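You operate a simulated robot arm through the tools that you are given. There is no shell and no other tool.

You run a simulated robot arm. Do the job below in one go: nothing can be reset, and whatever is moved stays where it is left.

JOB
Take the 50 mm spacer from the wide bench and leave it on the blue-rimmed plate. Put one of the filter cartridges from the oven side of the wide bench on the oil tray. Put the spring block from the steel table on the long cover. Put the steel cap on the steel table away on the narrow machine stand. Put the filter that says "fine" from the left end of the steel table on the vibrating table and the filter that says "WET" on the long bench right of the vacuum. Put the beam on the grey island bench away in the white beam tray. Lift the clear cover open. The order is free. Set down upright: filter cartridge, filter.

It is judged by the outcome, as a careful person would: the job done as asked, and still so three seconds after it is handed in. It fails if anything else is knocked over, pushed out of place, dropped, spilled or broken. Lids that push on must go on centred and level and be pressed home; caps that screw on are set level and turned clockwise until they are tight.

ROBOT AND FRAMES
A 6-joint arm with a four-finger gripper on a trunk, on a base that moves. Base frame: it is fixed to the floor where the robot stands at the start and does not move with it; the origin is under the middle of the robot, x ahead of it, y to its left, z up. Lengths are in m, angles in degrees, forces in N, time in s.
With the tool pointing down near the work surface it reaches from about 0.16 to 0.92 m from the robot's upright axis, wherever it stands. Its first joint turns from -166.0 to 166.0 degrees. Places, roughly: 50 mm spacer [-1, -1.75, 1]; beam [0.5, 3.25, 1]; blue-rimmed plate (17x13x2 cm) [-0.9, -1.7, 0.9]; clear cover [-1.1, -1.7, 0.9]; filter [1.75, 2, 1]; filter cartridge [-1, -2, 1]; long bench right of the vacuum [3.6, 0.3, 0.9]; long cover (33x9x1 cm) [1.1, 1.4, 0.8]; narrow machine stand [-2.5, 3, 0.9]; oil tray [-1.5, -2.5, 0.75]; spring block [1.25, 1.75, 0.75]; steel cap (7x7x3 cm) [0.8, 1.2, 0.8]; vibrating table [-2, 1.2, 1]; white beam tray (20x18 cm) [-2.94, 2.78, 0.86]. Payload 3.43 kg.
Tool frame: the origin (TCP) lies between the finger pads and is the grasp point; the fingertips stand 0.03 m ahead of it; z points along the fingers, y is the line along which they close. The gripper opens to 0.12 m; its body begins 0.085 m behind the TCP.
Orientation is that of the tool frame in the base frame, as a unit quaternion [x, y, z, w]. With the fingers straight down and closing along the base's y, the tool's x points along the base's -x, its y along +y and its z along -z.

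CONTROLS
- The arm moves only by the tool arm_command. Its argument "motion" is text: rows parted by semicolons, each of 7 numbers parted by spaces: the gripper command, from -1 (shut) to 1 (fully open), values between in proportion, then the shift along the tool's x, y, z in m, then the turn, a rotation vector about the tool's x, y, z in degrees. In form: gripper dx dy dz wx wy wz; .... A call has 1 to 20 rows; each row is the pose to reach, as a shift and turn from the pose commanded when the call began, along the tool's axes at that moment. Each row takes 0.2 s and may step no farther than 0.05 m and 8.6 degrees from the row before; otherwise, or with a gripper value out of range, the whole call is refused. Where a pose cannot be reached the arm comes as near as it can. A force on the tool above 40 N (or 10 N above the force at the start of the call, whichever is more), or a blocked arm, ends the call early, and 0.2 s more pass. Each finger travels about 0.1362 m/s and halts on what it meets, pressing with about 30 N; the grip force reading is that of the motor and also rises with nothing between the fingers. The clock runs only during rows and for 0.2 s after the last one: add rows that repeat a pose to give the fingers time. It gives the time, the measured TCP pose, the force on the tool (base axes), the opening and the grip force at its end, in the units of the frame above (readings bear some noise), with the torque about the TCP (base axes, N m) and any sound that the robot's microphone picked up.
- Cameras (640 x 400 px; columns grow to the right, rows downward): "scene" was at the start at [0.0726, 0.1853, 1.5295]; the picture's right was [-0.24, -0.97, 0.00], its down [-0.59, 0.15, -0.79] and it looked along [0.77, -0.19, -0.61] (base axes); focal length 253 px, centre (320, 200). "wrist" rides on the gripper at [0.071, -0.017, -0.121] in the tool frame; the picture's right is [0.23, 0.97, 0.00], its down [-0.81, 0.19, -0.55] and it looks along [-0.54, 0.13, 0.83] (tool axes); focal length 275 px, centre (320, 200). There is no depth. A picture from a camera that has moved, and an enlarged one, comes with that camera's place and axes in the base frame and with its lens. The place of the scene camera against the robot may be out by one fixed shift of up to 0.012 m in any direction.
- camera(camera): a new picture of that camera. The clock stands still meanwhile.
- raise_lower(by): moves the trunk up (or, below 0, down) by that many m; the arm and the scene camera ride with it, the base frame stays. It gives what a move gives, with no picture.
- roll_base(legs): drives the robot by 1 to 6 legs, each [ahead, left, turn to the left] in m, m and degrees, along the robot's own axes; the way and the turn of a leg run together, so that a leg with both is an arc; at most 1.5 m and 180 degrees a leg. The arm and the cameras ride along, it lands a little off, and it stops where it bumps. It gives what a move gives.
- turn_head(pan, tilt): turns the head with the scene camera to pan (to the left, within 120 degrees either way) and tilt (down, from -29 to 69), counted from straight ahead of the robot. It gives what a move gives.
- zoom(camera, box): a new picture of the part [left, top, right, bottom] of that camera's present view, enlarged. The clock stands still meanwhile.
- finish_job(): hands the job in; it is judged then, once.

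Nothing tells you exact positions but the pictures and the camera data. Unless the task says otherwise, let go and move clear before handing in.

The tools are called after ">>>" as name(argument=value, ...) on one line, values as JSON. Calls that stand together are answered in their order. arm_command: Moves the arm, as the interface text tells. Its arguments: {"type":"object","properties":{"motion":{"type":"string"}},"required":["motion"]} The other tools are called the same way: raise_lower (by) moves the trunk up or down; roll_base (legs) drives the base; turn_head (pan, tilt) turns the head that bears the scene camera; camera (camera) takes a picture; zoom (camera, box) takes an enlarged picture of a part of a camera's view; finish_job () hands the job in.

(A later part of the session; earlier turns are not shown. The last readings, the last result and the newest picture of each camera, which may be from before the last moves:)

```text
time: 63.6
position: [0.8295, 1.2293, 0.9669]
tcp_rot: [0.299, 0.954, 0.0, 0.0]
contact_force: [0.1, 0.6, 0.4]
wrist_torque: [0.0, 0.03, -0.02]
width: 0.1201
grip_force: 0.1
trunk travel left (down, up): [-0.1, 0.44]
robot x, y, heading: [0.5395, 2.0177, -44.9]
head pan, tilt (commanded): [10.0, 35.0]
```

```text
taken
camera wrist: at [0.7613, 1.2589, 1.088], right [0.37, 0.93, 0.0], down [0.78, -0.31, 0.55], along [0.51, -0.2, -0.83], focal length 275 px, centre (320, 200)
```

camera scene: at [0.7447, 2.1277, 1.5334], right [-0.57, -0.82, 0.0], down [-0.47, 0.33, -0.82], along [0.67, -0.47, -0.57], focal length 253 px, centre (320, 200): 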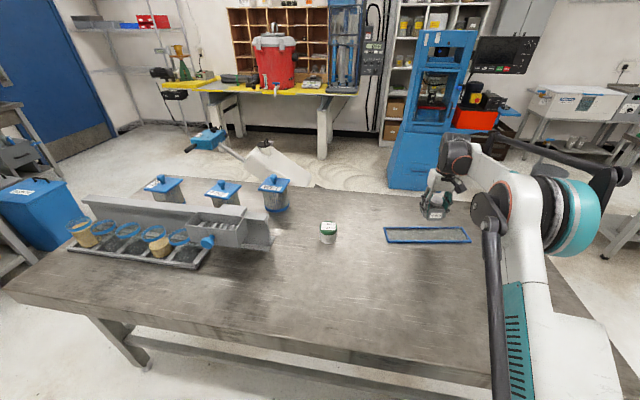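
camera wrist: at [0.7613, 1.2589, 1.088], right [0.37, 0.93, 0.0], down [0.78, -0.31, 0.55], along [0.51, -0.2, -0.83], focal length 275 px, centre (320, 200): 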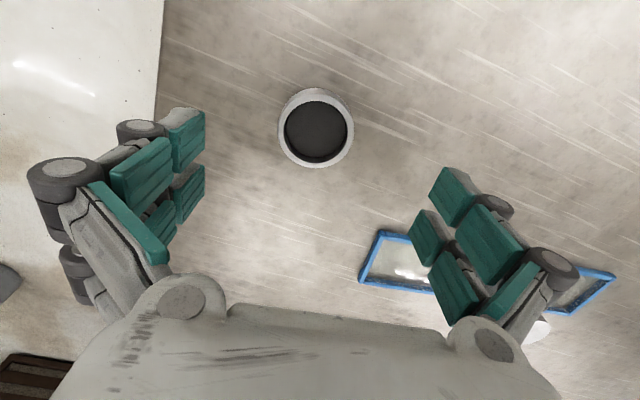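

TCP is centred on the cap. I'll descend and close.

>>> arm_command(motion="1 0 0 0.045 0 0 0; 1 0 0 0.08 0 0 0; 1 0 0 0.092 0 0 0; 1 0 0 0.092 0 0 0")

>>> arm_command(motion="0.3 0 0 0 0 0 0; -1 0 0 0 0 0 0; -1 0 0 0 0 0 0; -1 0 0 0 0 0 0")

>>> camera(camera="wrist")

```text
time: 64.6
position: [0.8301, 1.2317, 0.8762]
tcp_rot: [0.3, 0.954, 0.0, 0.0]
contact_force: [0.2, 0.0, -0.8]
wrist_torque: [0.01, 0.01, -0.03]
width: 0.12
grip_force: 0.2
trunk travel left (down, up): [-0.1, 0.44]
robot x, y, heading: [0.5349, 2.0163, -44.8]
head pan, tilt (commanded): [10.0, 35.0]
```

```text
time: 65.6
position: [0.8308, 1.2315, 0.8759]
tcp_rot: [0.3, 0.954, 0.001, 0.0]
contact_force: [0.0, -1.2, 1.4]
wrist_torque: [-0.15, 0.07, -0.02]
width: 0.0654
grip_force: 29.7
trunk travel left (down, up): [-0.1, 0.44]
robot x, y, heading: [0.5338, 2.0152, -44.9]
head pan, tilt (commanded): [10.0, 35.0]
```

```text
taken
camera wrist: at [0.7624, 1.2601, 0.9964], right [0.37, 0.93, 0.0], down [0.77, -0.31, 0.55], along [0.51, -0.2, -0.83], focal length 275 px, centre (320, 200)
```

wrist: 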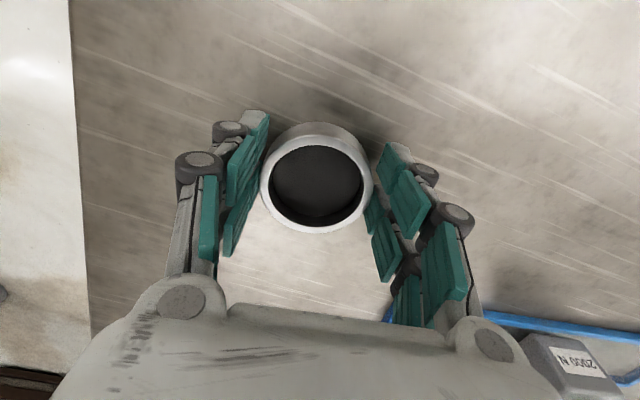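

The cap is held at 65 mm. I'll lift it and retract the arm for travel.

>>> arm_command(motion="-1 0 0 -0.045 0 0 0; -1 0 0 -0.09 0 0 0; -1 0 0 -0.14 0 0 0; -1 0.02 0.028 -0.18 0 0 0; -1 0.045 0.06 -0.21 0 0 0; -1 0.07 0.095 -0.23 0 0 0; -1 0.098 0.131 -0.24 0 0 0; -1 0.126 0.168 -0.24 0 0 0; -1 0.155 0.206 -0.24 0 0 0; -1 0.185 0.246 -0.24 0 0 0; -1 0.216 0.285 -0.24 0 0 0; -1 0.216 0.285 -0.24 0 0 0")

>>> camera(camera="wrist")

>>> camera(camera="scene")

```text
refused: row 4 steps farther than a row can; nothing moved
```

```text
taken
camera wrist: at [0.7624, 1.2601, 0.9964], right [0.37, 0.93, 0.0], down [0.77, -0.31, 0.55], along [0.51, -0.2, -0.83], focal length 275 px, centre (320, 200)
```

wrist: 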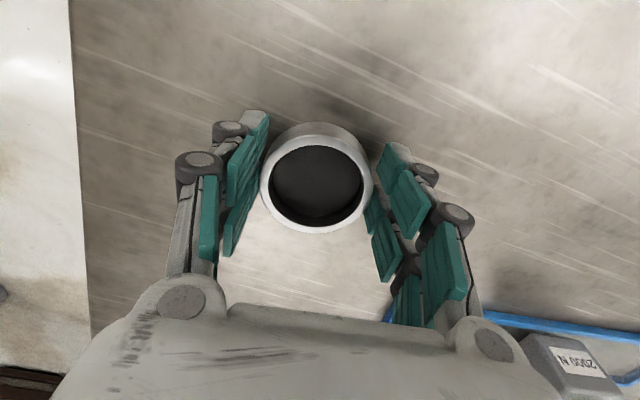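

```text
taken
camera scene: at [0.7441, 2.1286, 1.5334], right [-0.57, -0.82, 0.0], down [-0.47, 0.33, -0.82], along [0.67, -0.47, -0.57], focal length 253 px, centre (320, 200)
```

scene: 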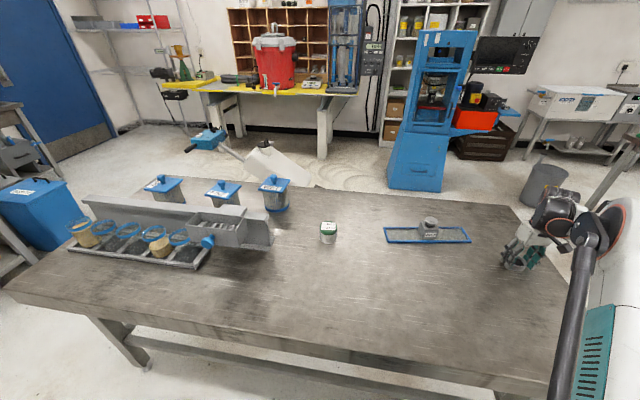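

A step was too long, so I'll resend with smaller ones.

>>> arm_command(motion="-1 0 0 -0.04 0 0 0; -1 0 0 -0.08 0 0 0; -1 0 0 -0.12 0 0 0; -1 0 0 -0.16 0 0 0; -1 0 0 -0.2 0 0 0; -1 0.02 0.028 -0.22 0 0 0; -1 0.045 0.06 -0.23 0 0 0; -1 0.07 0.095 -0.24 0 0 0; -1 0.098 0.131 -0.24 0 0 0; -1 0.126 0.168 -0.24 0 0 0; -1 0.155 0.206 -0.24 0 0 0; -1 0.185 0.245 -0.24 0 0 0; -1 0.212 0.285 -0.24 0 0 0; -1 0.212 0.285 -0.24 0 0 0")

>>> camera(camera="wrist")

```text
time: 68.6
position: [0.8209, 1.5853, 1.1166]
tcp_rot: [0.3, 0.954, 0.0, 0.0]
contact_force: [-0.1, 0.2, -3.1]
wrist_torque: [0.0, 0.02, -0.01]
width: 0.0649
grip_force: 30.3
trunk travel left (down, up): [-0.1, 0.44]
robot x, y, heading: [0.5343, 2.0151, -45.0]
head pan, tilt (commanded): [10.0, 35.0]
```

```text
taken
camera wrist: at [0.7528, 1.6131, 1.237], right [0.37, 0.93, 0.0], down [0.77, -0.31, 0.55], along [0.51, -0.2, -0.83], focal length 275 px, centre (320, 200)
```

wrist: 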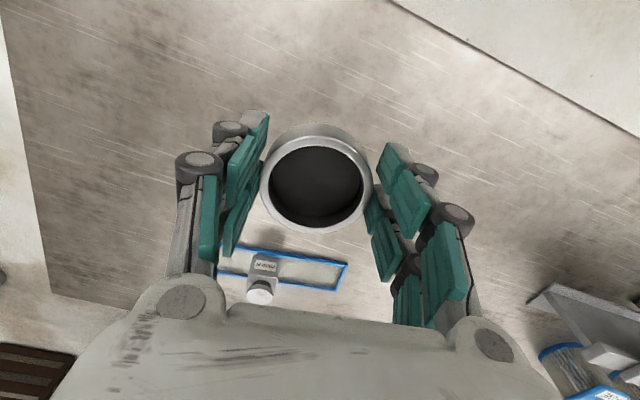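

The cap is held securely. I'll leave the aisle sideways, turn around in the open area and head for the narrow machine stand.

>>> roll_base(legs=[[0, -1.4, 0], [0, 0, 90], [0, 0, 90]])

>>> camera(camera="scene")

```text
time: 83.4
position: [-0.7611, 1.4488, 1.1176]
tcp_rot: [0.959, -0.282, 0.0, 0.0]
contact_force: [-0.7, 1.5, -3.4]
wrist_torque: [-0.04, -0.03, 0.03]
width: 0.0654
grip_force: 29.6
trunk travel left (down, up): [-0.1, 0.44]
robot x, y, heading: [-0.4611, 1.0246, 137.2]
head pan, tilt (commanded): [10.0, 35.0]
```

```text
taken
camera scene: at [-0.6479, 0.9196, 1.5334], right [0.54, 0.84, 0.0], down [0.48, -0.31, -0.82], along [-0.69, 0.44, -0.57], focal length 253 px, centre (320, 200)
```

scene: 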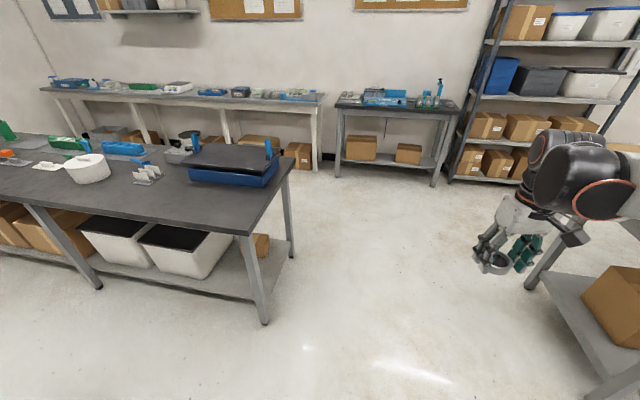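

The stand is straight ahead past the vibrating-table bench. I'll zoom in on it and on the vibrating table.

>>> zoom(camera="scene", box=[320, 60, 480, 160])

>>> zoom(camera="scene", box=[0, 100, 320, 220])

>>> roll_base(legs=[[1.3, 0.02, -2]])

>>> camera(camera="scene")

```text
4.00 times, centred on (400, 110) of scene
camera zoom: at [-0.6479, 0.9196, 1.5334], right [0.54, 0.84, 0.0], down [0.48, -0.31, -0.82], along [-0.69, 0.44, -0.57], focal length 1011 px, centre (0, 560)
```

zoom: 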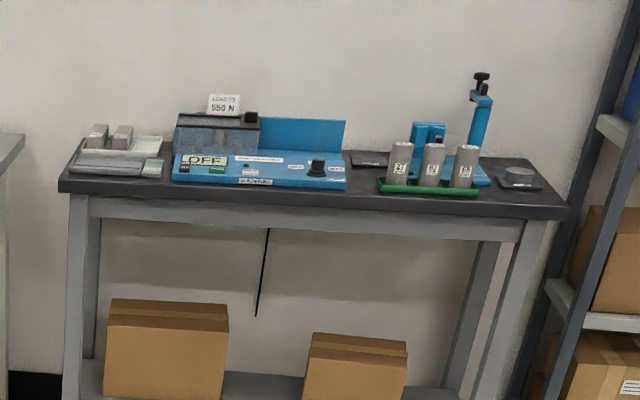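

```text
2.00 times, centred on (160, 160) of scene
camera zoom: at [-0.6479, 0.9196, 1.5334], right [0.54, 0.84, 0.0], down [0.48, -0.31, -0.82], along [-0.69, 0.44, -0.57], focal length 505 px, centre (640, 280)
```

zoom: 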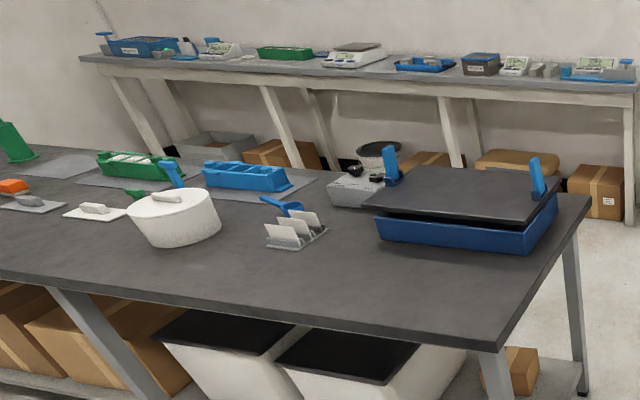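

```text
time: 89.8
position: [-1.6894, 2.3218, 1.1159]
tcp_rot: [0.955, -0.295, 0.0, -0.001]
contact_force: [0.4, -1.0, -3.8]
wrist_torque: [0.01, -0.03, 0.03]
width: 0.0652
grip_force: 30.2
trunk travel left (down, up): [-0.1, 0.44]
robot x, y, heading: [-1.3995, 1.8931, 135.6]
head pan, tilt (commanded): [10.0, 35.0]
```

```text
taken
camera scene: at [-1.5904, 1.7901, 1.5334], right [0.56, 0.83, 0.0], down [0.47, -0.32, -0.82], along [-0.68, 0.46, -0.57], focal length 253 px, centre (320, 200)
```

scene: 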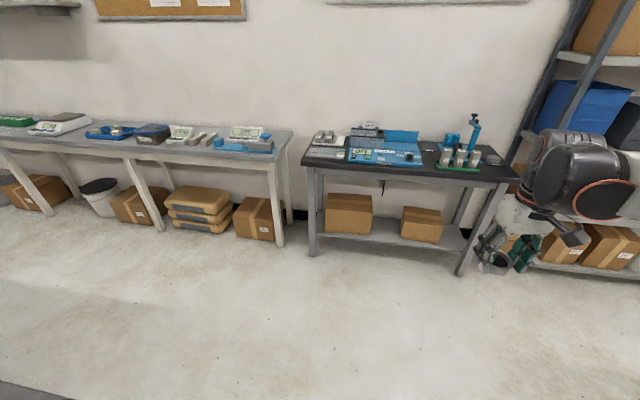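

The dark-topped narrow stand holds a white tray on its left, a blue control unit and a green tray with cylinders. I'll zoom in to find free space.

>>> zoom(camera="scene", box=[290, 105, 530, 205])

>>> zoom(camera="scene", box=[295, 115, 395, 180])

```text
2.67 times, centred on (410, 155) of scene
camera zoom: at [-1.5904, 1.7901, 1.5334], right [0.56, 0.83, 0.0], down [0.47, -0.32, -0.82], along [-0.68, 0.46, -0.57], focal length 674 px, centre (80, 320)
```

zoom: 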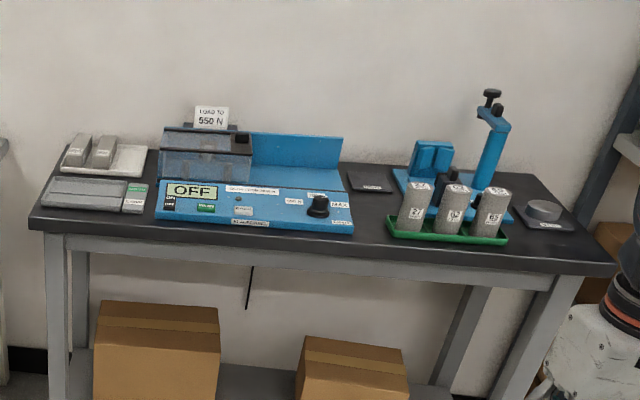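

```text
6.15 times, centred on (345, 148) of scene
camera zoom: at [-1.5904, 1.7901, 1.5334], right [0.56, 0.83, 0.0], down [0.47, -0.32, -0.82], along [-0.68, 0.46, -0.57], focal length 1555 px, centre (166, 523)
```

zoom: 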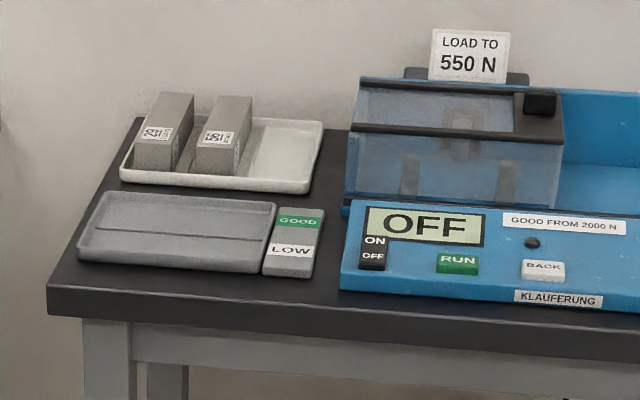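

There are two labelled dark pads on the stand, one empty and one holding a grey disc. I'll read their labels.

>>> zoom(camera="scene", box=[410, 145, 460, 185])

>>> zoom(camera="scene", box=[470, 140, 530, 205])

```text
10.00 times, centred on (435, 165) of scene
camera zoom: at [-1.5904, 1.7901, 1.5334], right [0.56, 0.83, 0.0], down [0.47, -0.32, -0.82], along [-0.68, 0.46, -0.57], focal length 2527 px, centre (-830, 550)
```

zoom: 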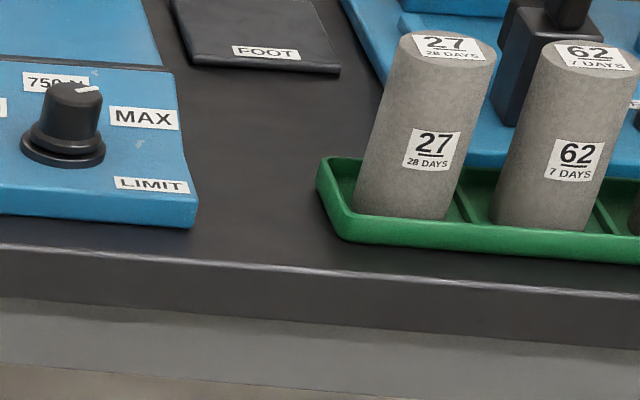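

```text
6.15 times, centred on (500, 172) of scene
camera zoom: at [-1.5904, 1.7901, 1.5334], right [0.56, 0.83, 0.0], down [0.47, -0.32, -0.82], along [-0.68, 0.46, -0.57], focal length 1555 px, centre (-788, 369)
```

zoom: 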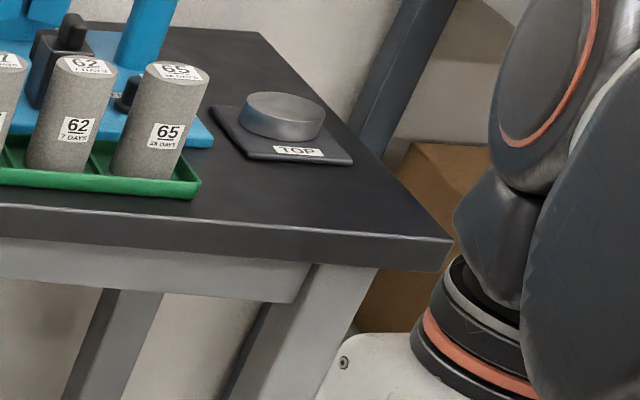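

The empty pad reads FOOT and the occupied one reads TOP, so the cap goes on FOOT, near (-2.475, 3.266, 0.86). I'll raise the arm and drive up to the stand.

>>> arm_command(motion="-1 0 0 -0.045 0 0 0; -1 0 0 -0.09 0 0 0; -1 0 0 -0.12 0 0 0; -1 0 0 -0.12 0 0 0")

>>> roll_base(legs=[[0.9, -0.23, 0]])

>>> camera(camera="scene")

>>> camera(camera="wrist")

```text
time: 90.8
position: [-1.6882, 2.323, 1.2356]
tcp_rot: [0.956, -0.295, 0.0, 0.0]
contact_force: [-0.2, -0.2, -4.0]
wrist_torque: [0.01, -0.06, 0.0]
width: 0.0654
grip_force: 30.0
trunk travel left (down, up): [-0.1, 0.44]
robot x, y, heading: [-1.4033, 1.8902, 135.8]
head pan, tilt (commanded): [10.0, 35.0]
```

```text
time: 95.7
position: [-2.1663, 3.127, 1.2348]
tcp_rot: [0.954, -0.301, 0.0, 0.0]
contact_force: [0.9, 0.1, -3.0]
wrist_torque: [0.02, -0.01, -0.04]
width: 0.0652
grip_force: 30.2
trunk travel left (down, up): [-0.1, 0.44]
robot x, y, heading: [-1.8867, 2.6927, 135.0]
head pan, tilt (commanded): [10.0, 35.0]
```

```text
taken
camera scene: at [-2.076, 2.5942, 1.5334], right [0.57, 0.82, 0.0], down [0.47, -0.33, -0.82], along [-0.67, 0.47, -0.57], focal length 253 px, centre (320, 200)
```

scene: 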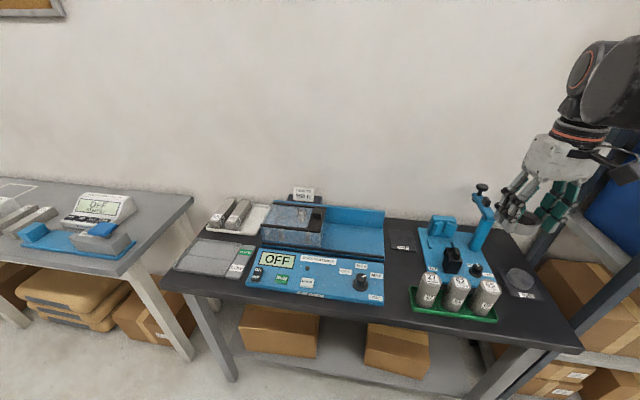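

```text
taken
camera wrist: at [-2.0984, 3.1027, 1.3556], right [-0.37, -0.93, 0.0], down [-0.77, 0.31, 0.55], along [-0.51, 0.2, -0.83], focal length 275 px, centre (320, 200)
```

wrist: 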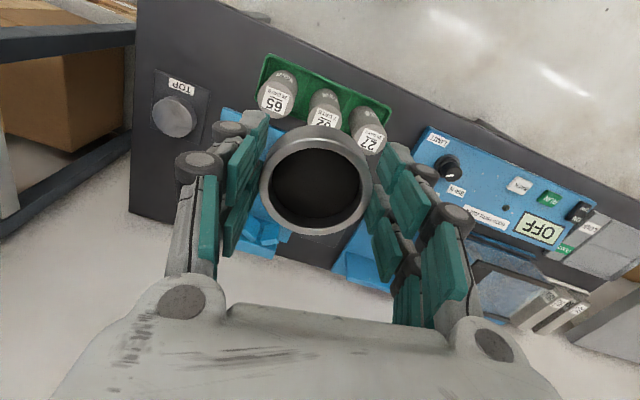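

I'll zoom in on the FOOT pad and its neighbours to plan clearances.

>>> zoom(camera="scene", box=[370, 195, 470, 315])

>>> zoom(camera="scene", box=[190, 175, 450, 325])

```text
3.33 times, centred on (420, 255) of scene
camera zoom: at [-2.076, 2.5942, 1.5334], right [0.57, 0.82, 0.0], down [0.47, -0.33, -0.82], along [-0.67, 0.47, -0.57], focal length 842 px, centre (-13, 17)
```

zoom: 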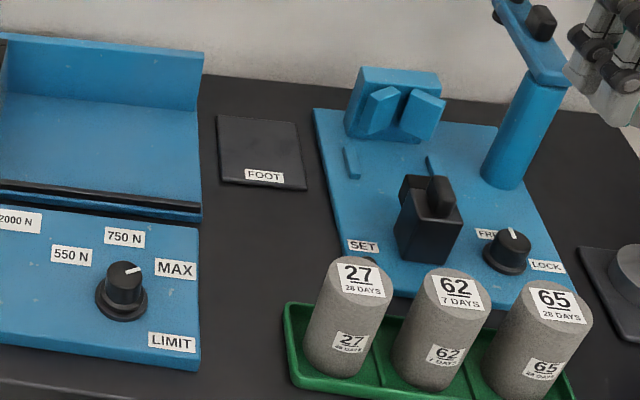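

```text
2.46 times, centred on (320, 250) of scene
camera zoom: at [-2.076, 2.5942, 1.5334], right [0.57, 0.82, 0.0], down [0.47, -0.33, -0.82], along [-0.67, 0.47, -0.57], focal length 622 px, centre (320, 77)
```

zoom: 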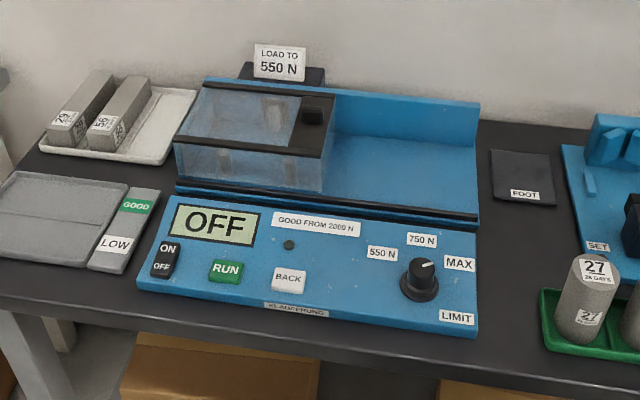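

Machines flank the FOOT pad on both sides, so I'll turn the gripper so the fingers close front-to-back and bring the cap over the pad.

>>> arm_command(motion="-1 -0.032 0.0075 0 0 0 -8; -1 -0.063 0.015 0 0 0 -16; -1 -0.095 0.0225 0 0 0 -24; -1 -0.127 0.03 0 0 0 -32; -1 -0.158 0.0375 0 0 0 -40; -1 -0.19 0.045 0 0 0 -48; -1 -0.222 0.0525 0 0 0 -56; -1 -0.253 0.06 0 0 0 -64; -1 -0.285 0.0675 0 0 0 -72; -1 -0.3165 0.075 0 0 0 -80; -1 -0.3165 0.075 0 0 0 -80")

>>> camera(camera="wrist")

>>> camera(camera="scene")

```text
time: 98.1
position: [-2.4701, 3.2503, 1.2344]
tcp_rot: [0.923, 0.384, 0.0, 0.0]
contact_force: [0.1, -0.5, -2.8]
wrist_torque: [0.0, -0.05, 0.0]
width: 0.0656
grip_force: 30.3
trunk travel left (down, up): [-0.1, 0.44]
robot x, y, heading: [-1.8842, 2.6938, 134.8]
head pan, tilt (commanded): [10.0, 35.0]
```

```text
taken
camera wrist: at [-2.4311, 3.3136, 1.3558], right [0.85, -0.52, 0.0], down [-0.44, -0.71, 0.55], along [-0.29, -0.47, -0.83], focal length 275 px, centre (320, 200)
```

wrist: 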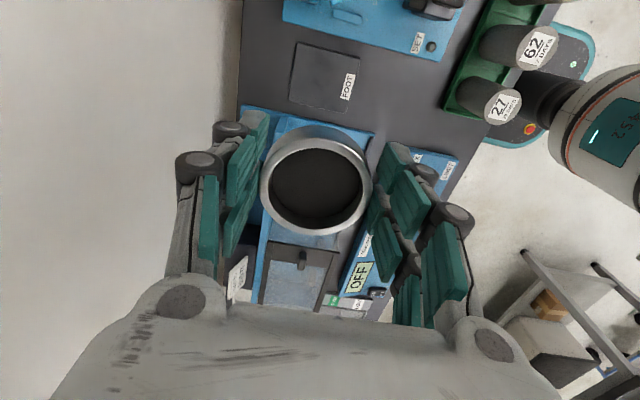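

```text
taken
camera scene: at [-2.0766, 2.5944, 1.5333], right [0.57, 0.82, 0.0], down [0.47, -0.33, -0.82], along [-0.67, 0.47, -0.57], focal length 253 px, centre (320, 200)
```

scene: 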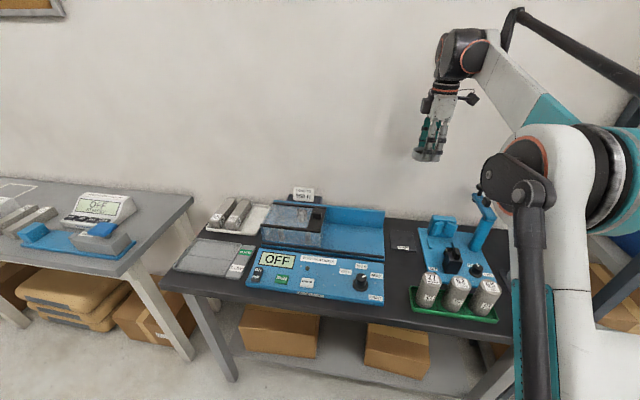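

The wrist view puts the pad at about (-2.469, 3.236). I'll shift slightly to leave the label free and lower the cap.

>>> arm_command(motion="-1 -0.009 0.002 0.04 0 0 0; -1 -0.009 0.002 0.085 0 0 0; -1 -0.009 0.002 0.13 0 0 0; -1 -0.009 0.002 0.175 0 0 0; -1 -0.009 0.002 0.22 0 0 0; -1 -0.009 0.002 0.26 0 0 0; -1 -0.009 0.002 0.28 0 0 0; -1 -0.009 0.002 0.28 0 0 0")

>>> camera(camera="wrist")

>>> zoom(camera="scene", box=[340, 130, 500, 290])

```text
time: 99.9
position: [-2.4761, 3.2405, 0.954]
tcp_rot: [0.924, 0.383, 0.0, 0.0]
contact_force: [-0.4, -0.7, -3.0]
wrist_torque: [0.03, -0.03, -0.02]
width: 0.0654
grip_force: 29.9
trunk travel left (down, up): [-0.1, 0.44]
robot x, y, heading: [-1.8884, 2.6907, 135.2]
head pan, tilt (commanded): [10.0, 35.0]
```

```text
taken
camera wrist: at [-2.4366, 3.3041, 1.0747], right [0.85, -0.53, 0.0], down [-0.44, -0.71, 0.55], along [-0.29, -0.47, -0.83], focal length 275 px, centre (320, 200)
```

wrist: 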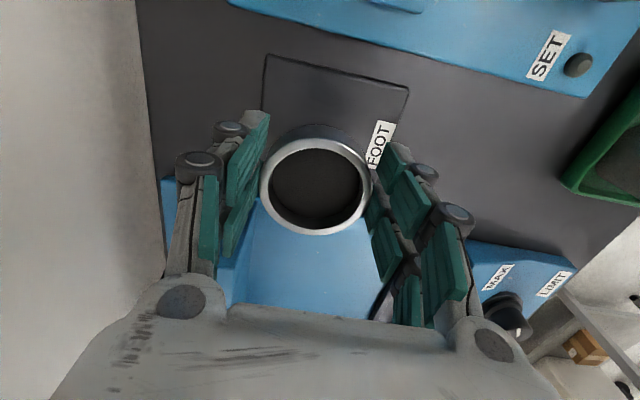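

```text
2.50 times, centred on (420, 210) of scene
camera zoom: at [-2.0763, 2.5944, 1.5334], right [0.57, 0.82, 0.0], down [0.47, -0.33, -0.82], along [-0.67, 0.47, -0.57], focal length 632 px, centre (70, 175)
```

zoom: 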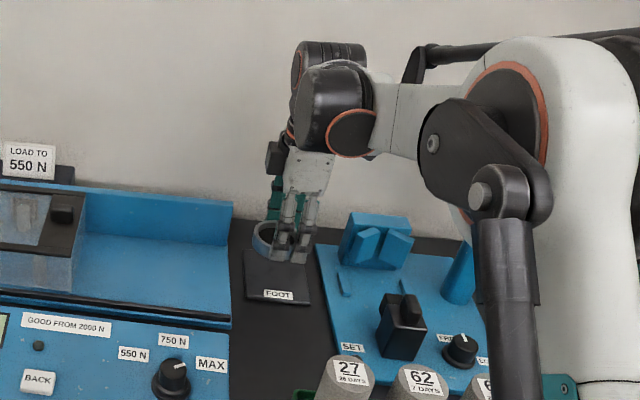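

Placement over the pad looks right, clear of the label. Lowering the last few centimetres in small steps.

>>> arm_command(motion="-1 0.0 -0.003 0.03 0 0 0; -1 0 -0.003 0.045 0 0 0; -1 0 -0.003 0.049 0 0 0; -1 0 -0.003 0.049 0 0 0")

>>> arm_command(motion="-1 0 0 0.003 0 0 0; -1 0 0 0.003 0 0 0")

>>> arm_command(motion="-1 0 0 0.002 0 0 0; -1 0 0 0.002 0 0 0")

```text
time: 100.9
position: [-2.4762, 3.2422, 0.9072]
tcp_rot: [0.924, 0.383, 0.0, 0.0]
contact_force: [0.2, -0.5, -3.7]
wrist_torque: [0.02, -0.02, -0.01]
width: 0.0653
grip_force: 29.9
trunk travel left (down, up): [-0.1, 0.44]
robot x, y, heading: [-1.8861, 2.6885, 134.8]
head pan, tilt (commanded): [10.0, 35.0]
```

```text
time: 101.5
position: [-2.4763, 3.2427, 0.9032]
tcp_rot: [0.924, 0.383, 0.0, 0.0]
contact_force: [-1.8, 1.4, 2.2]
wrist_torque: [0.04, 0.21, -0.03]
width: 0.0652
grip_force: 30.1
trunk travel left (down, up): [-0.1, 0.44]
robot x, y, heading: [-1.885, 2.6935, 135.2]
head pan, tilt (commanded): [10.0, 35.0]
```

```text
time: 102.1
position: [-2.4758, 3.2416, 0.9015]
tcp_rot: [0.924, 0.383, -0.001, -0.001]
contact_force: [-7.3, 6.4, 21.4]
wrist_torque: [0.05, 0.44, -0.09]
width: 0.0655
grip_force: 29.8
trunk travel left (down, up): [-0.1, 0.44]
robot x, y, heading: [-1.8877, 2.6935, 134.7]
head pan, tilt (commanded): [10.0, 35.0]
```

Contact made. I'll relieve the pressure, release and rise.

>>> arm_command(motion="-1 0 0 -0.0015 0 0 0; 0.2 0 0 -0.0015 0 0 0; 0.35 0 0 -0.0015 0 0 0; 0.4 0 0 -0.0015 0 0 0; 0.4 0 0 -0.04 0 0 0; 0.4 0 0 -0.09 0 0 0; 0.4 0 0 -0.14 0 0 0; 0.4 0 0 -0.19 0 0 0; 0.4 0 0 -0.24 0 0 0; 0.4 0 0 -0.24 0 0 0")

>>> camera(camera="wrist")

>>> zoom(camera="scene", box=[340, 130, 500, 290])

```text
time: 104.3
position: [-2.4746, 3.2435, 1.1396]
tcp_rot: [0.924, 0.383, 0.0, 0.0]
contact_force: [-0.2, 0.4, 0.6]
wrist_torque: [0.02, 0.02, 0.03]
width: 0.0839
grip_force: 0.1
trunk travel left (down, up): [-0.1, 0.44]
robot x, y, heading: [-1.8832, 2.6931, 134.8]
head pan, tilt (commanded): [10.0, 35.0]
```

```text
taken
camera wrist: at [-2.4364, 3.3076, 1.2597], right [0.85, -0.53, 0.0], down [-0.44, -0.71, 0.55], along [-0.29, -0.47, -0.83], focal length 275 px, centre (320, 200)
```

wrist: 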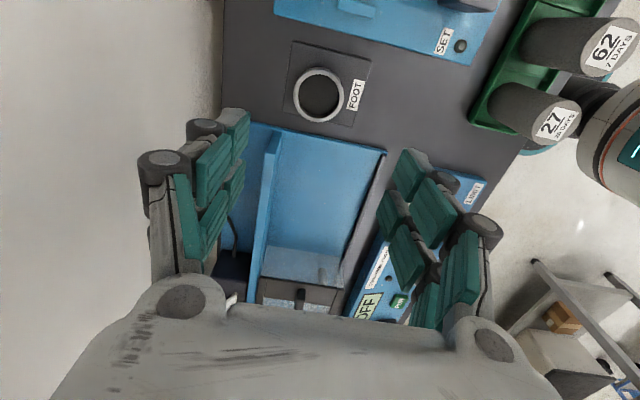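

```text
2.50 times, centred on (420, 210) of scene
camera zoom: at [-2.0758, 2.5939, 1.5333], right [0.57, 0.82, 0.0], down [0.47, -0.33, -0.82], along [-0.67, 0.47, -0.57], focal length 632 px, centre (70, 175)
```

zoom: 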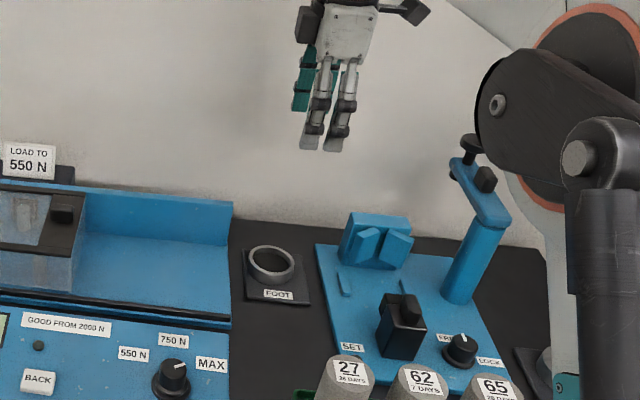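

The cap sits centred on the FOOT pad. Next I'll fold the arm back, reverse out and drive to the island bench for the beam.

>>> arm_command(motion="0.4 0.0025 0.0325 -0.006 0 0 8.2; 0.4 0.005 0.065 -0.012 0 0 16.4; 0.4 0.0075 0.0975 -0.018 0 0 24.6; 0.4 0.01 0.13 -0.024 0 0 32.8; 0.4 0.0125 0.1625 -0.03 0 0 41; 0.4 0.015 0.195 -0.036 0 0 49.2; 0.4 0.0175 0.2275 -0.042 0 0 57.4; 0.4 0.02 0.26 -0.048 0 0 65.6; 0.4 0.0225 0.2925 -0.054 0 0 73.8; 0.4 0.025 0.325 -0.06 0 0 82; 0.4 0.028 0.357 -0.06 0 0 90; 0.4 0.028 0.357 -0.06 0 0 90")

>>> roll_base(legs=[[-1.5, 0, 0], [-0.53, 0, 0], [0, -1.5, 0]])

>>> camera(camera="scene")

>>> camera(camera="wrist")

```text
time: 106.9
position: [-2.205, 3.0086, 1.204]
tcp_rot: [0.924, -0.383, 0.0, 0.0]
contact_force: [-0.3, 0.8, -0.1]
wrist_torque: [0.01, 0.04, 0.0]
width: 0.084
grip_force: 0.1
trunk travel left (down, up): [-0.1, 0.44]
robot x, y, heading: [-1.8857, 2.6952, 134.9]
head pan, tilt (commanded): [10.0, 35.0]
```

```text
time: 124.0
position: [0.3082, 2.5976, 1.202]
tcp_rot: [0.919, -0.395, 0.0, 0.0]
contact_force: [0.6, 0.0, 0.6]
wrist_torque: [0.02, 0.03, 0.03]
width: 0.0841
grip_force: 0.1
trunk travel left (down, up): [-0.1, 0.44]
robot x, y, heading: [0.621, 2.2728, 133.6]
head pan, tilt (commanded): [10.0, 35.0]
```

```text
taken
camera scene: at [0.4269, 2.179, 1.5334], right [0.59, 0.8, 0.0], down [0.46, -0.34, -0.82], along [-0.66, 0.49, -0.57], focal length 253 px, centre (320, 200)
```

scene: 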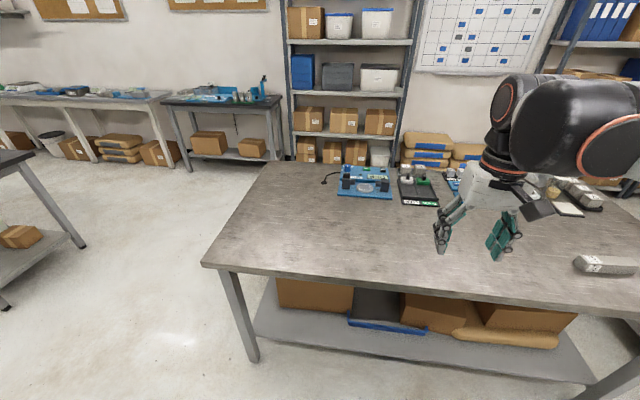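

```text
taken
camera wrist: at [0.3696, 2.559, 1.323], right [-0.55, -0.84, 0.0], down [-0.7, 0.46, 0.55], along [-0.46, 0.3, -0.83], focal length 275 px, centre (320, 200)
```

wrist: 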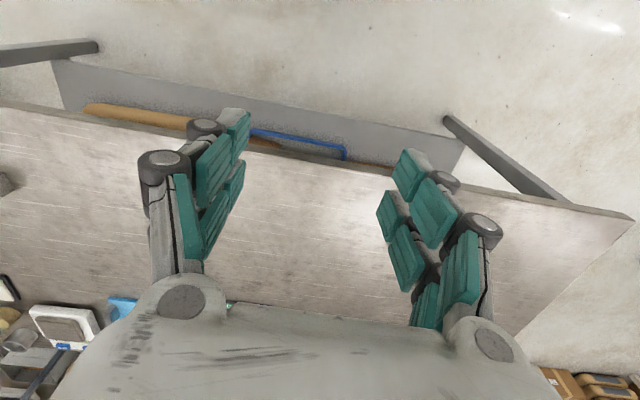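

The beam is at the right end of the island, near (0.53, 3.21). I'll slide further right to get in front of it.

>>> roll_base(legs=[[0.04, -0.58, 1.4]])

>>> camera(camera="scene")

>>> camera(camera="wrist")

```text
time: 127.3
position: [0.6882, 3.0243, 1.2019]
tcp_rot: [0.923, -0.384, 0.001, 0.0]
contact_force: [-0.3, 0.7, 1.0]
wrist_torque: [-0.01, 0.01, 0.0]
width: 0.0839
grip_force: 0.0
trunk travel left (down, up): [-0.1, 0.44]
robot x, y, heading: [1.0078, 2.7059, 135.3]
head pan, tilt (commanded): [10.0, 35.0]
```

```text
taken
camera scene: at [0.8178, 2.6086, 1.5334], right [0.57, 0.82, 0.0], down [0.47, -0.33, -0.82], along [-0.67, 0.47, -0.57], focal length 253 px, centre (320, 200)
```

scene: 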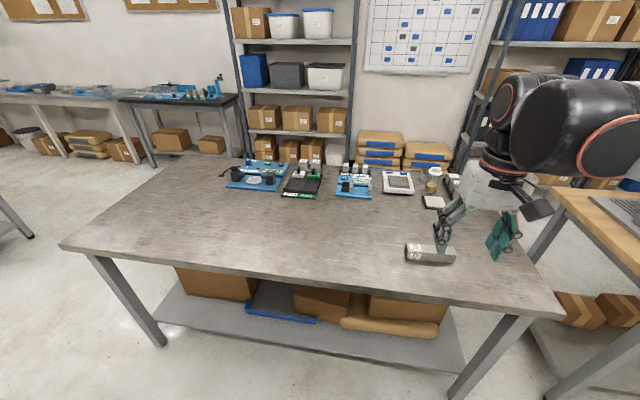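

```text
taken
camera wrist: at [0.7514, 2.9873, 1.323], right [-0.53, -0.85, 0.0], down [-0.71, 0.44, 0.55], along [-0.47, 0.29, -0.83], focal length 275 px, centre (320, 200)
```

wrist: 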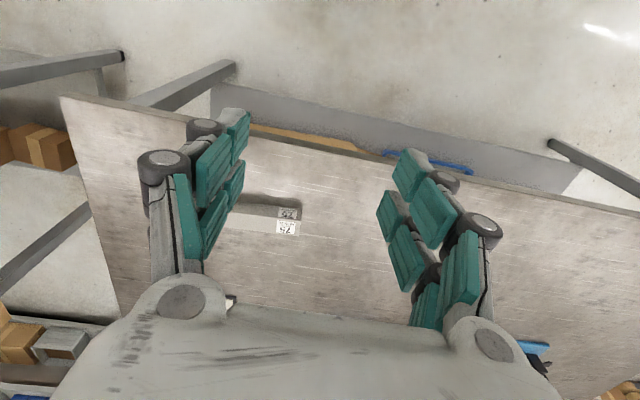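

The beam lies left-right at about (0.55, 3.235). I'll rotate the gripper so it closes across the beam's width and look from above.

>>> arm_command(motion="0.4 -0.022 -0.012 0 0 0 -8.2; 0.4 -0.045 -0.024 0 0 0 -16.4; 0.4 -0.067 -0.035 0 0 0 -24.6; 0.4 -0.089 -0.047 0.01 0 0 -32.8; 0.4 -0.112 -0.059 0.02 0 0 -41; 0.4 -0.134 -0.071 0.03 0 0 -49.2; 0.4 -0.156 -0.083 0.04 0 0 -57.4; 0.4 -0.179 -0.095 0.05 0 0 -65.6; 0.4 -0.2 -0.106 0.05 0 0 -73.8; 0.4 -0.223 -0.118 0.05 0 0 -82; 0.4 -0.2456 -0.13 0.05 0 0 -90; 0.4 -0.2456 -0.13 0.05 0 0 -90")

>>> camera(camera="wrist")

```text
time: 129.9
position: [0.6077, 3.2902, 1.1527]
tcp_rot: [0.924, 0.383, 0.0, 0.0]
contact_force: [-0.2, -0.2, -0.7]
wrist_torque: [-0.04, 0.02, 0.01]
width: 0.0838
grip_force: 0.1
trunk travel left (down, up): [-0.1, 0.44]
robot x, y, heading: [1.009, 2.7016, 134.7]
head pan, tilt (commanded): [10.0, 35.0]
```

```text
taken
camera wrist: at [0.6462, 3.3544, 1.2729], right [0.85, -0.53, 0.0], down [-0.44, -0.71, 0.55], along [-0.29, -0.47, -0.83], focal length 275 px, centre (320, 200)
```

wrist: 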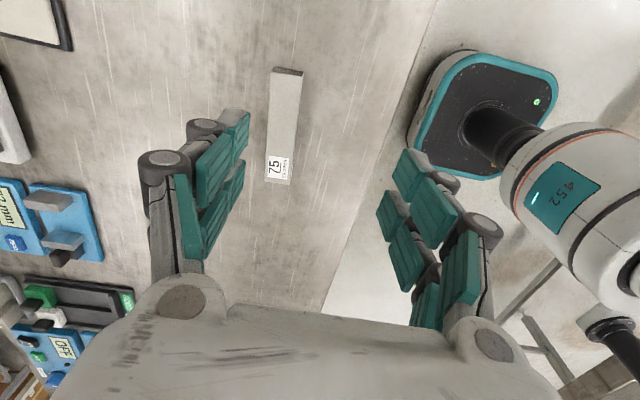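

I'll zoom in on the beam for exact edges.

>>> zoom(camera="wrist", box=[210, 50, 370, 200])

```text
2.67 times, centred on (290, 125) of wrist
camera zoom: at [0.6462, 3.3544, 1.2729], right [0.85, -0.53, 0.0], down [-0.44, -0.71, 0.55], along [-0.29, -0.47, -0.83], focal length 734 px, centre (400, 400)
```

zoom: 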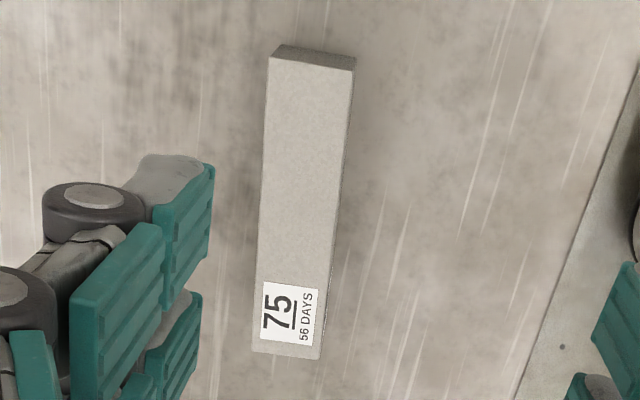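

The beam is 40×163 mm with its axis at 49° and top at z ≈ 0.891. I'll align above it and check before gripping.

>>> arm_command(motion="0.4 -0.04 -0.019 0 0 0 -2; 0.4 -0.0784 -0.0382 0 0 0 -4.1; 0.4 -0.0784 -0.0382 0.05 0 0 -4.1; 0.4 -0.0784 -0.0382 0.1 0 0 -4.1; 0.4 -0.0784 -0.0382 0.15 0 0 -4.1; 0.4 -0.0784 -0.0382 0.18 0 0 -4.1; 0.4 -0.0784 -0.0382 0.18 0 0 -4.1")

>>> camera(camera="wrist")

```text
time: 131.5
position: [0.5258, 3.2627, 0.9724]
tcp_rot: [0.91, 0.414, -0.001, 0.001]
contact_force: [0.9, 0.7, -0.1]
wrist_torque: [-0.01, -0.03, 0.02]
width: 0.0839
grip_force: 0.0
trunk travel left (down, up): [-0.1, 0.44]
robot x, y, heading: [1.0103, 2.7078, 134.9]
head pan, tilt (commanded): [10.0, 35.0]
```

```text
taken
camera wrist: at [0.5594, 3.3296, 1.0929], right [0.89, -0.46, 0.0], down [-0.39, -0.74, 0.55], along [-0.26, -0.49, -0.83], focal length 275 px, centre (320, 200)
```

wrist: 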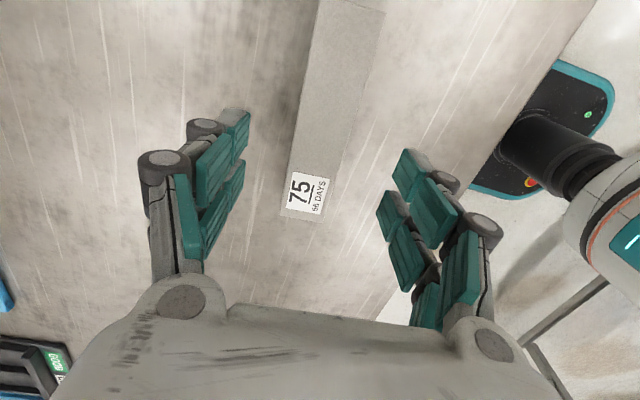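

Well centred. Descending to grip.

>>> arm_command(motion="0.4 0 0 0.04 0 0 0; 0.4 0 0 0.07 0 0 0; 0.4 0 0 0.076 0 0 0; -0.1 0 0 0.076 0 0 0; -1 0 0 0.076 0 0 0; -1 0 0 0.076 0 0 0; -1 0 0 0.076 0 0 0")

>>> camera(camera="wrist")

>>> zoom(camera="scene", box=[360, 180, 520, 300])

```text
time: 133.1
position: [0.5245, 3.2605, 0.8964]
tcp_rot: [0.91, 0.415, -0.001, -0.001]
contact_force: [0.1, -0.3, 0.3]
wrist_torque: [-0.02, -0.07, 0.03]
width: 0.0397
grip_force: 30.0
trunk travel left (down, up): [-0.1, 0.44]
robot x, y, heading: [1.0089, 2.7056, 134.9]
head pan, tilt (commanded): [10.0, 35.0]
```

```text
taken
camera wrist: at [0.5591, 3.3283, 1.0172], right [0.89, -0.46, 0.0], down [-0.39, -0.74, 0.55], along [-0.26, -0.49, -0.83], focal length 275 px, centre (320, 200)
```

wrist: 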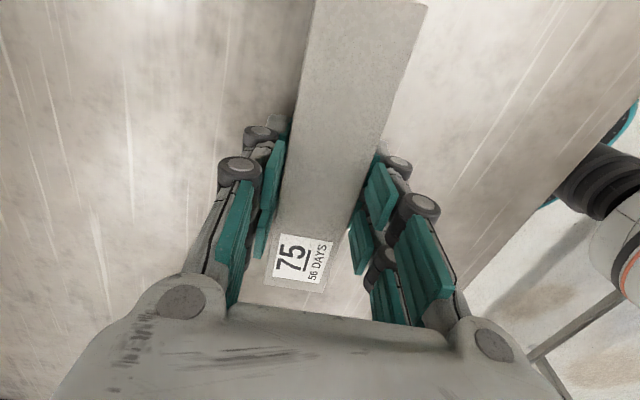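

```text
3.33 times, centred on (440, 240) of scene
camera zoom: at [0.8175, 2.6089, 1.5333], right [0.57, 0.82, 0.0], down [0.47, -0.33, -0.82], along [-0.67, 0.47, -0.57], focal length 842 px, centre (-80, 67)
```

zoom: 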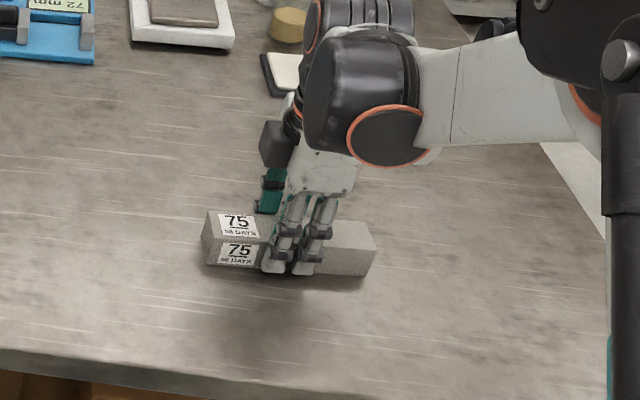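

The beam is gripped mid-length. I'll lift it and rotate back while retracting.

>>> arm_command(motion="-1 0 0 -0.02 0 0 0; -1 0 0 -0.05 0 0 0; -1 0 0 -0.1 0 0 0; -1 0 0 -0.1 0 0 0")

>>> camera(camera="wrist")

```text
time: 134.1
position: [0.5239, 3.261, 0.9952]
tcp_rot: [0.91, 0.415, 0.0, 0.001]
contact_force: [0.5, 0.2, -5.4]
wrist_torque: [0.02, 0.04, 0.01]
width: 0.0396
grip_force: 30.0
trunk travel left (down, up): [-0.1, 0.44]
robot x, y, heading: [1.0082, 2.7053, 135.0]
head pan, tilt (commanded): [10.0, 35.0]
```

```text
taken
camera wrist: at [0.5581, 3.3267, 1.1164], right [0.89, -0.46, 0.0], down [-0.39, -0.74, 0.55], along [-0.26, -0.49, -0.83], focal length 275 px, centre (320, 200)
```

wrist: 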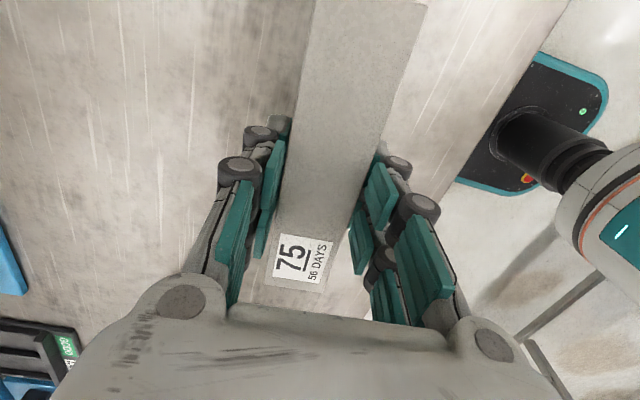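

The beam hangs level. I'll retract and rotate it, then drive back to the stand.

>>> arm_command(motion="-1 -0.003 0.01 -0.045 0 0 4; -1 -0.006 0.022 -0.085 0 0 11; -1 -0.01 0.04 -0.115 0 0 19; -1 -0.016 0.064 -0.14 0 0 27; -1 -0.022 0.09 -0.16 0 0 35; -1 -0.029 0.116 -0.18 0 0 43; -1 -0.036 0.142 -0.19 0 0 51; -1 -0.043 0.168 -0.2 0 0 59; -1 -0.05 0.196 -0.2 0 0 67; -1 -0.057 0.224 -0.2 0 0 75; -1 -0.064 0.252 -0.2 0 0 83; -1 -0.068 0.27 -0.2 0 0 90; -1 -0.071 0.281 -0.2 0 0 94; -1 -0.071 0.281 -0.2 0 0 94")

>>> roll_base(legs=[[0, 1.5, 0]])

```text
time: 137.1
position: [0.6899, 3.0235, 1.1988]
tcp_rot: [0.924, -0.383, 0.0, 0.0]
contact_force: [1.2, -0.3, -5.4]
wrist_torque: [0.01, 0.03, -0.01]
width: 0.0397
grip_force: 30.1
trunk travel left (down, up): [-0.1, 0.44]
robot x, y, heading: [1.0103, 2.7066, 134.9]
head pan, tilt (commanded): [10.0, 35.0]
```

```text
time: 144.7
position: [-0.3862, 1.9551, 1.1986]
tcp_rot: [0.923, -0.385, 0.001, 0.0]
contact_force: [-0.5, 0.3, -5.4]
wrist_torque: [0.02, 0.0, 0.01]
width: 0.0397
grip_force: 29.9
trunk travel left (down, up): [-0.1, 0.44]
robot x, y, heading: [-0.0681, 1.639, 134.7]
head pan, tilt (commanded): [10.0, 35.0]
```

I'll drive round to the front of the white beam tray.

>>> roll_base(legs=[[0, 0.58, 0.3], [1.5, 0, 0], [0.52, 0, 0], [0, 0.5, 0]])

>>> camera(camera="scene")

>>> camera(camera="wrist")

```text
time: 160.3
position: [-2.6036, 2.6075, 1.1993]
tcp_rot: [0.924, -0.382, -0.001, 0.001]
contact_force: [0.0, 0.1, -5.6]
wrist_torque: [0.03, 0.0, 0.0]
width: 0.0395
grip_force: 29.6
trunk travel left (down, up): [-0.1, 0.44]
robot x, y, heading: [-2.2863, 2.291, 134.8]
head pan, tilt (commanded): [10.0, 35.0]
```

```text
taken
camera scene: at [-2.475, 2.1916, 1.5333], right [0.57, 0.82, 0.0], down [0.47, -0.33, -0.82], along [-0.67, 0.47, -0.57], focal length 253 px, centre (320, 200)
```

scene: 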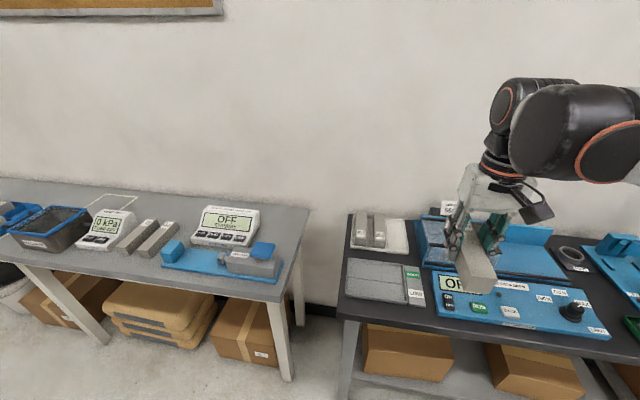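

```text
taken
camera wrist: at [-2.5406, 2.5695, 1.3187], right [-0.52, -0.85, 0.0], down [-0.71, 0.44, 0.55], along [-0.47, 0.29, -0.83], focal length 275 px, centre (320, 200)
```

wrist: 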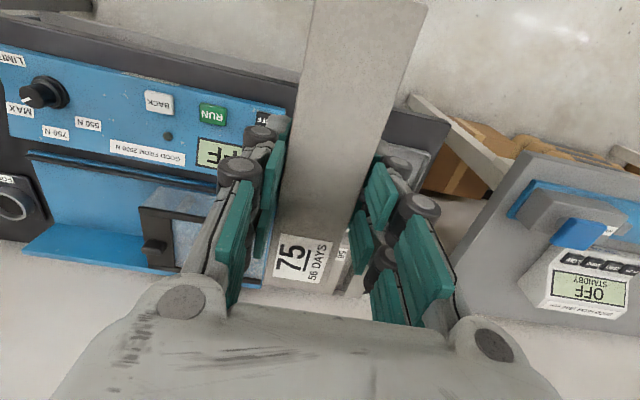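

Zooming in on the beam tray.

>>> zoom(camera="scene", box=[335, 195, 435, 310])

```text
3.48 times, centred on (385, 252) of scene
camera zoom: at [-2.475, 2.1916, 1.5333], right [0.57, 0.82, 0.0], down [0.47, -0.33, -0.82], along [-0.67, 0.47, -0.57], focal length 879 px, centre (94, 17)
```

zoom: 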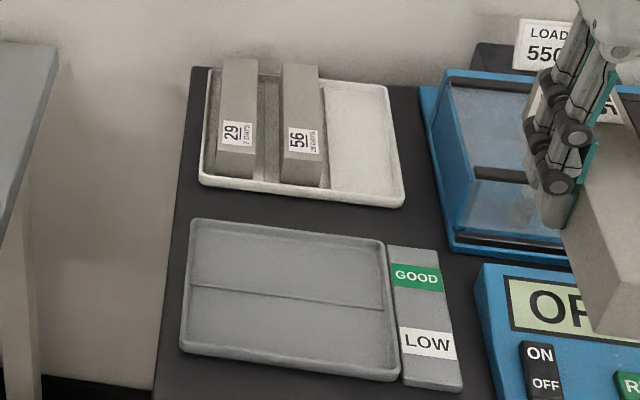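

The tray has a free third slot on the right, next to beam 56. I'll move the beam above it and check with the wrist camera.

>>> arm_command(motion="-1 -0.045 0.005 0 0 0 0; -1 -0.09 0.01 0 0 0 0; -1 -0.135 0.015 0 0 0 0; -1 -0.18 0.02 0 0 0 0; -1 -0.225 0.025 0 0 0 0; -1 -0.27 0.03 0 0 0 0; -1 -0.315 0.035 0 0 0 0; -1 -0.35 0.04 0 0 0 0; -1 -0.372 0.04 0.03 0 0 0; -1 -0.372 0.04 0.07 0 0 0; -1 -0.372 0.04 0.11 0 0 0; -1 -0.372 0.04 0.15 0 0 0; -1 -0.372 0.04 0.15 0 0 0")

>>> camera(camera="wrist")

>>> camera(camera="scene")

```text
time: 163.1
position: [-2.8935, 2.8385, 1.047]
tcp_rot: [0.924, -0.382, 0.0, 0.0]
contact_force: [0.1, -0.7, -6.6]
wrist_torque: [0.02, 0.0, -0.01]
width: 0.0398
grip_force: 29.8
trunk travel left (down, up): [-0.1, 0.44]
robot x, y, heading: [-2.2836, 2.2925, 134.7]
head pan, tilt (commanded): [10.0, 35.0]
```

```text
taken
camera wrist: at [-2.8316, 2.8015, 1.1681], right [-0.52, -0.85, 0.0], down [-0.71, 0.44, 0.55], along [-0.47, 0.29, -0.83], focal length 275 px, centre (320, 200)
```

wrist: 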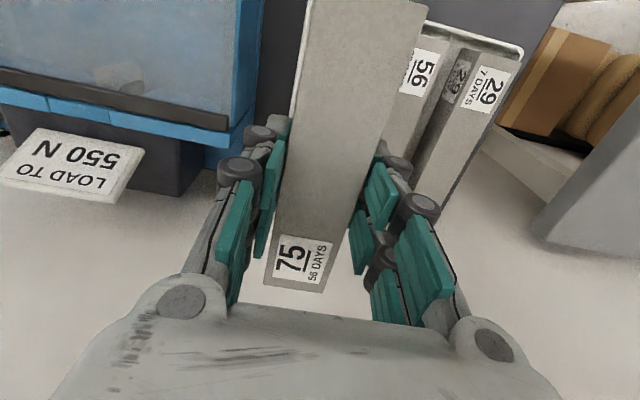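

```text
taken
camera scene: at [-2.4755, 2.1921, 1.5334], right [0.57, 0.82, 0.0], down [0.47, -0.33, -0.82], along [-0.67, 0.47, -0.57], focal length 253 px, centre (320, 200)
```

scene: 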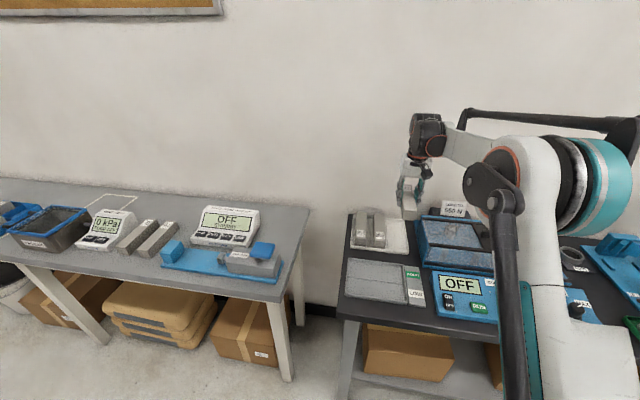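

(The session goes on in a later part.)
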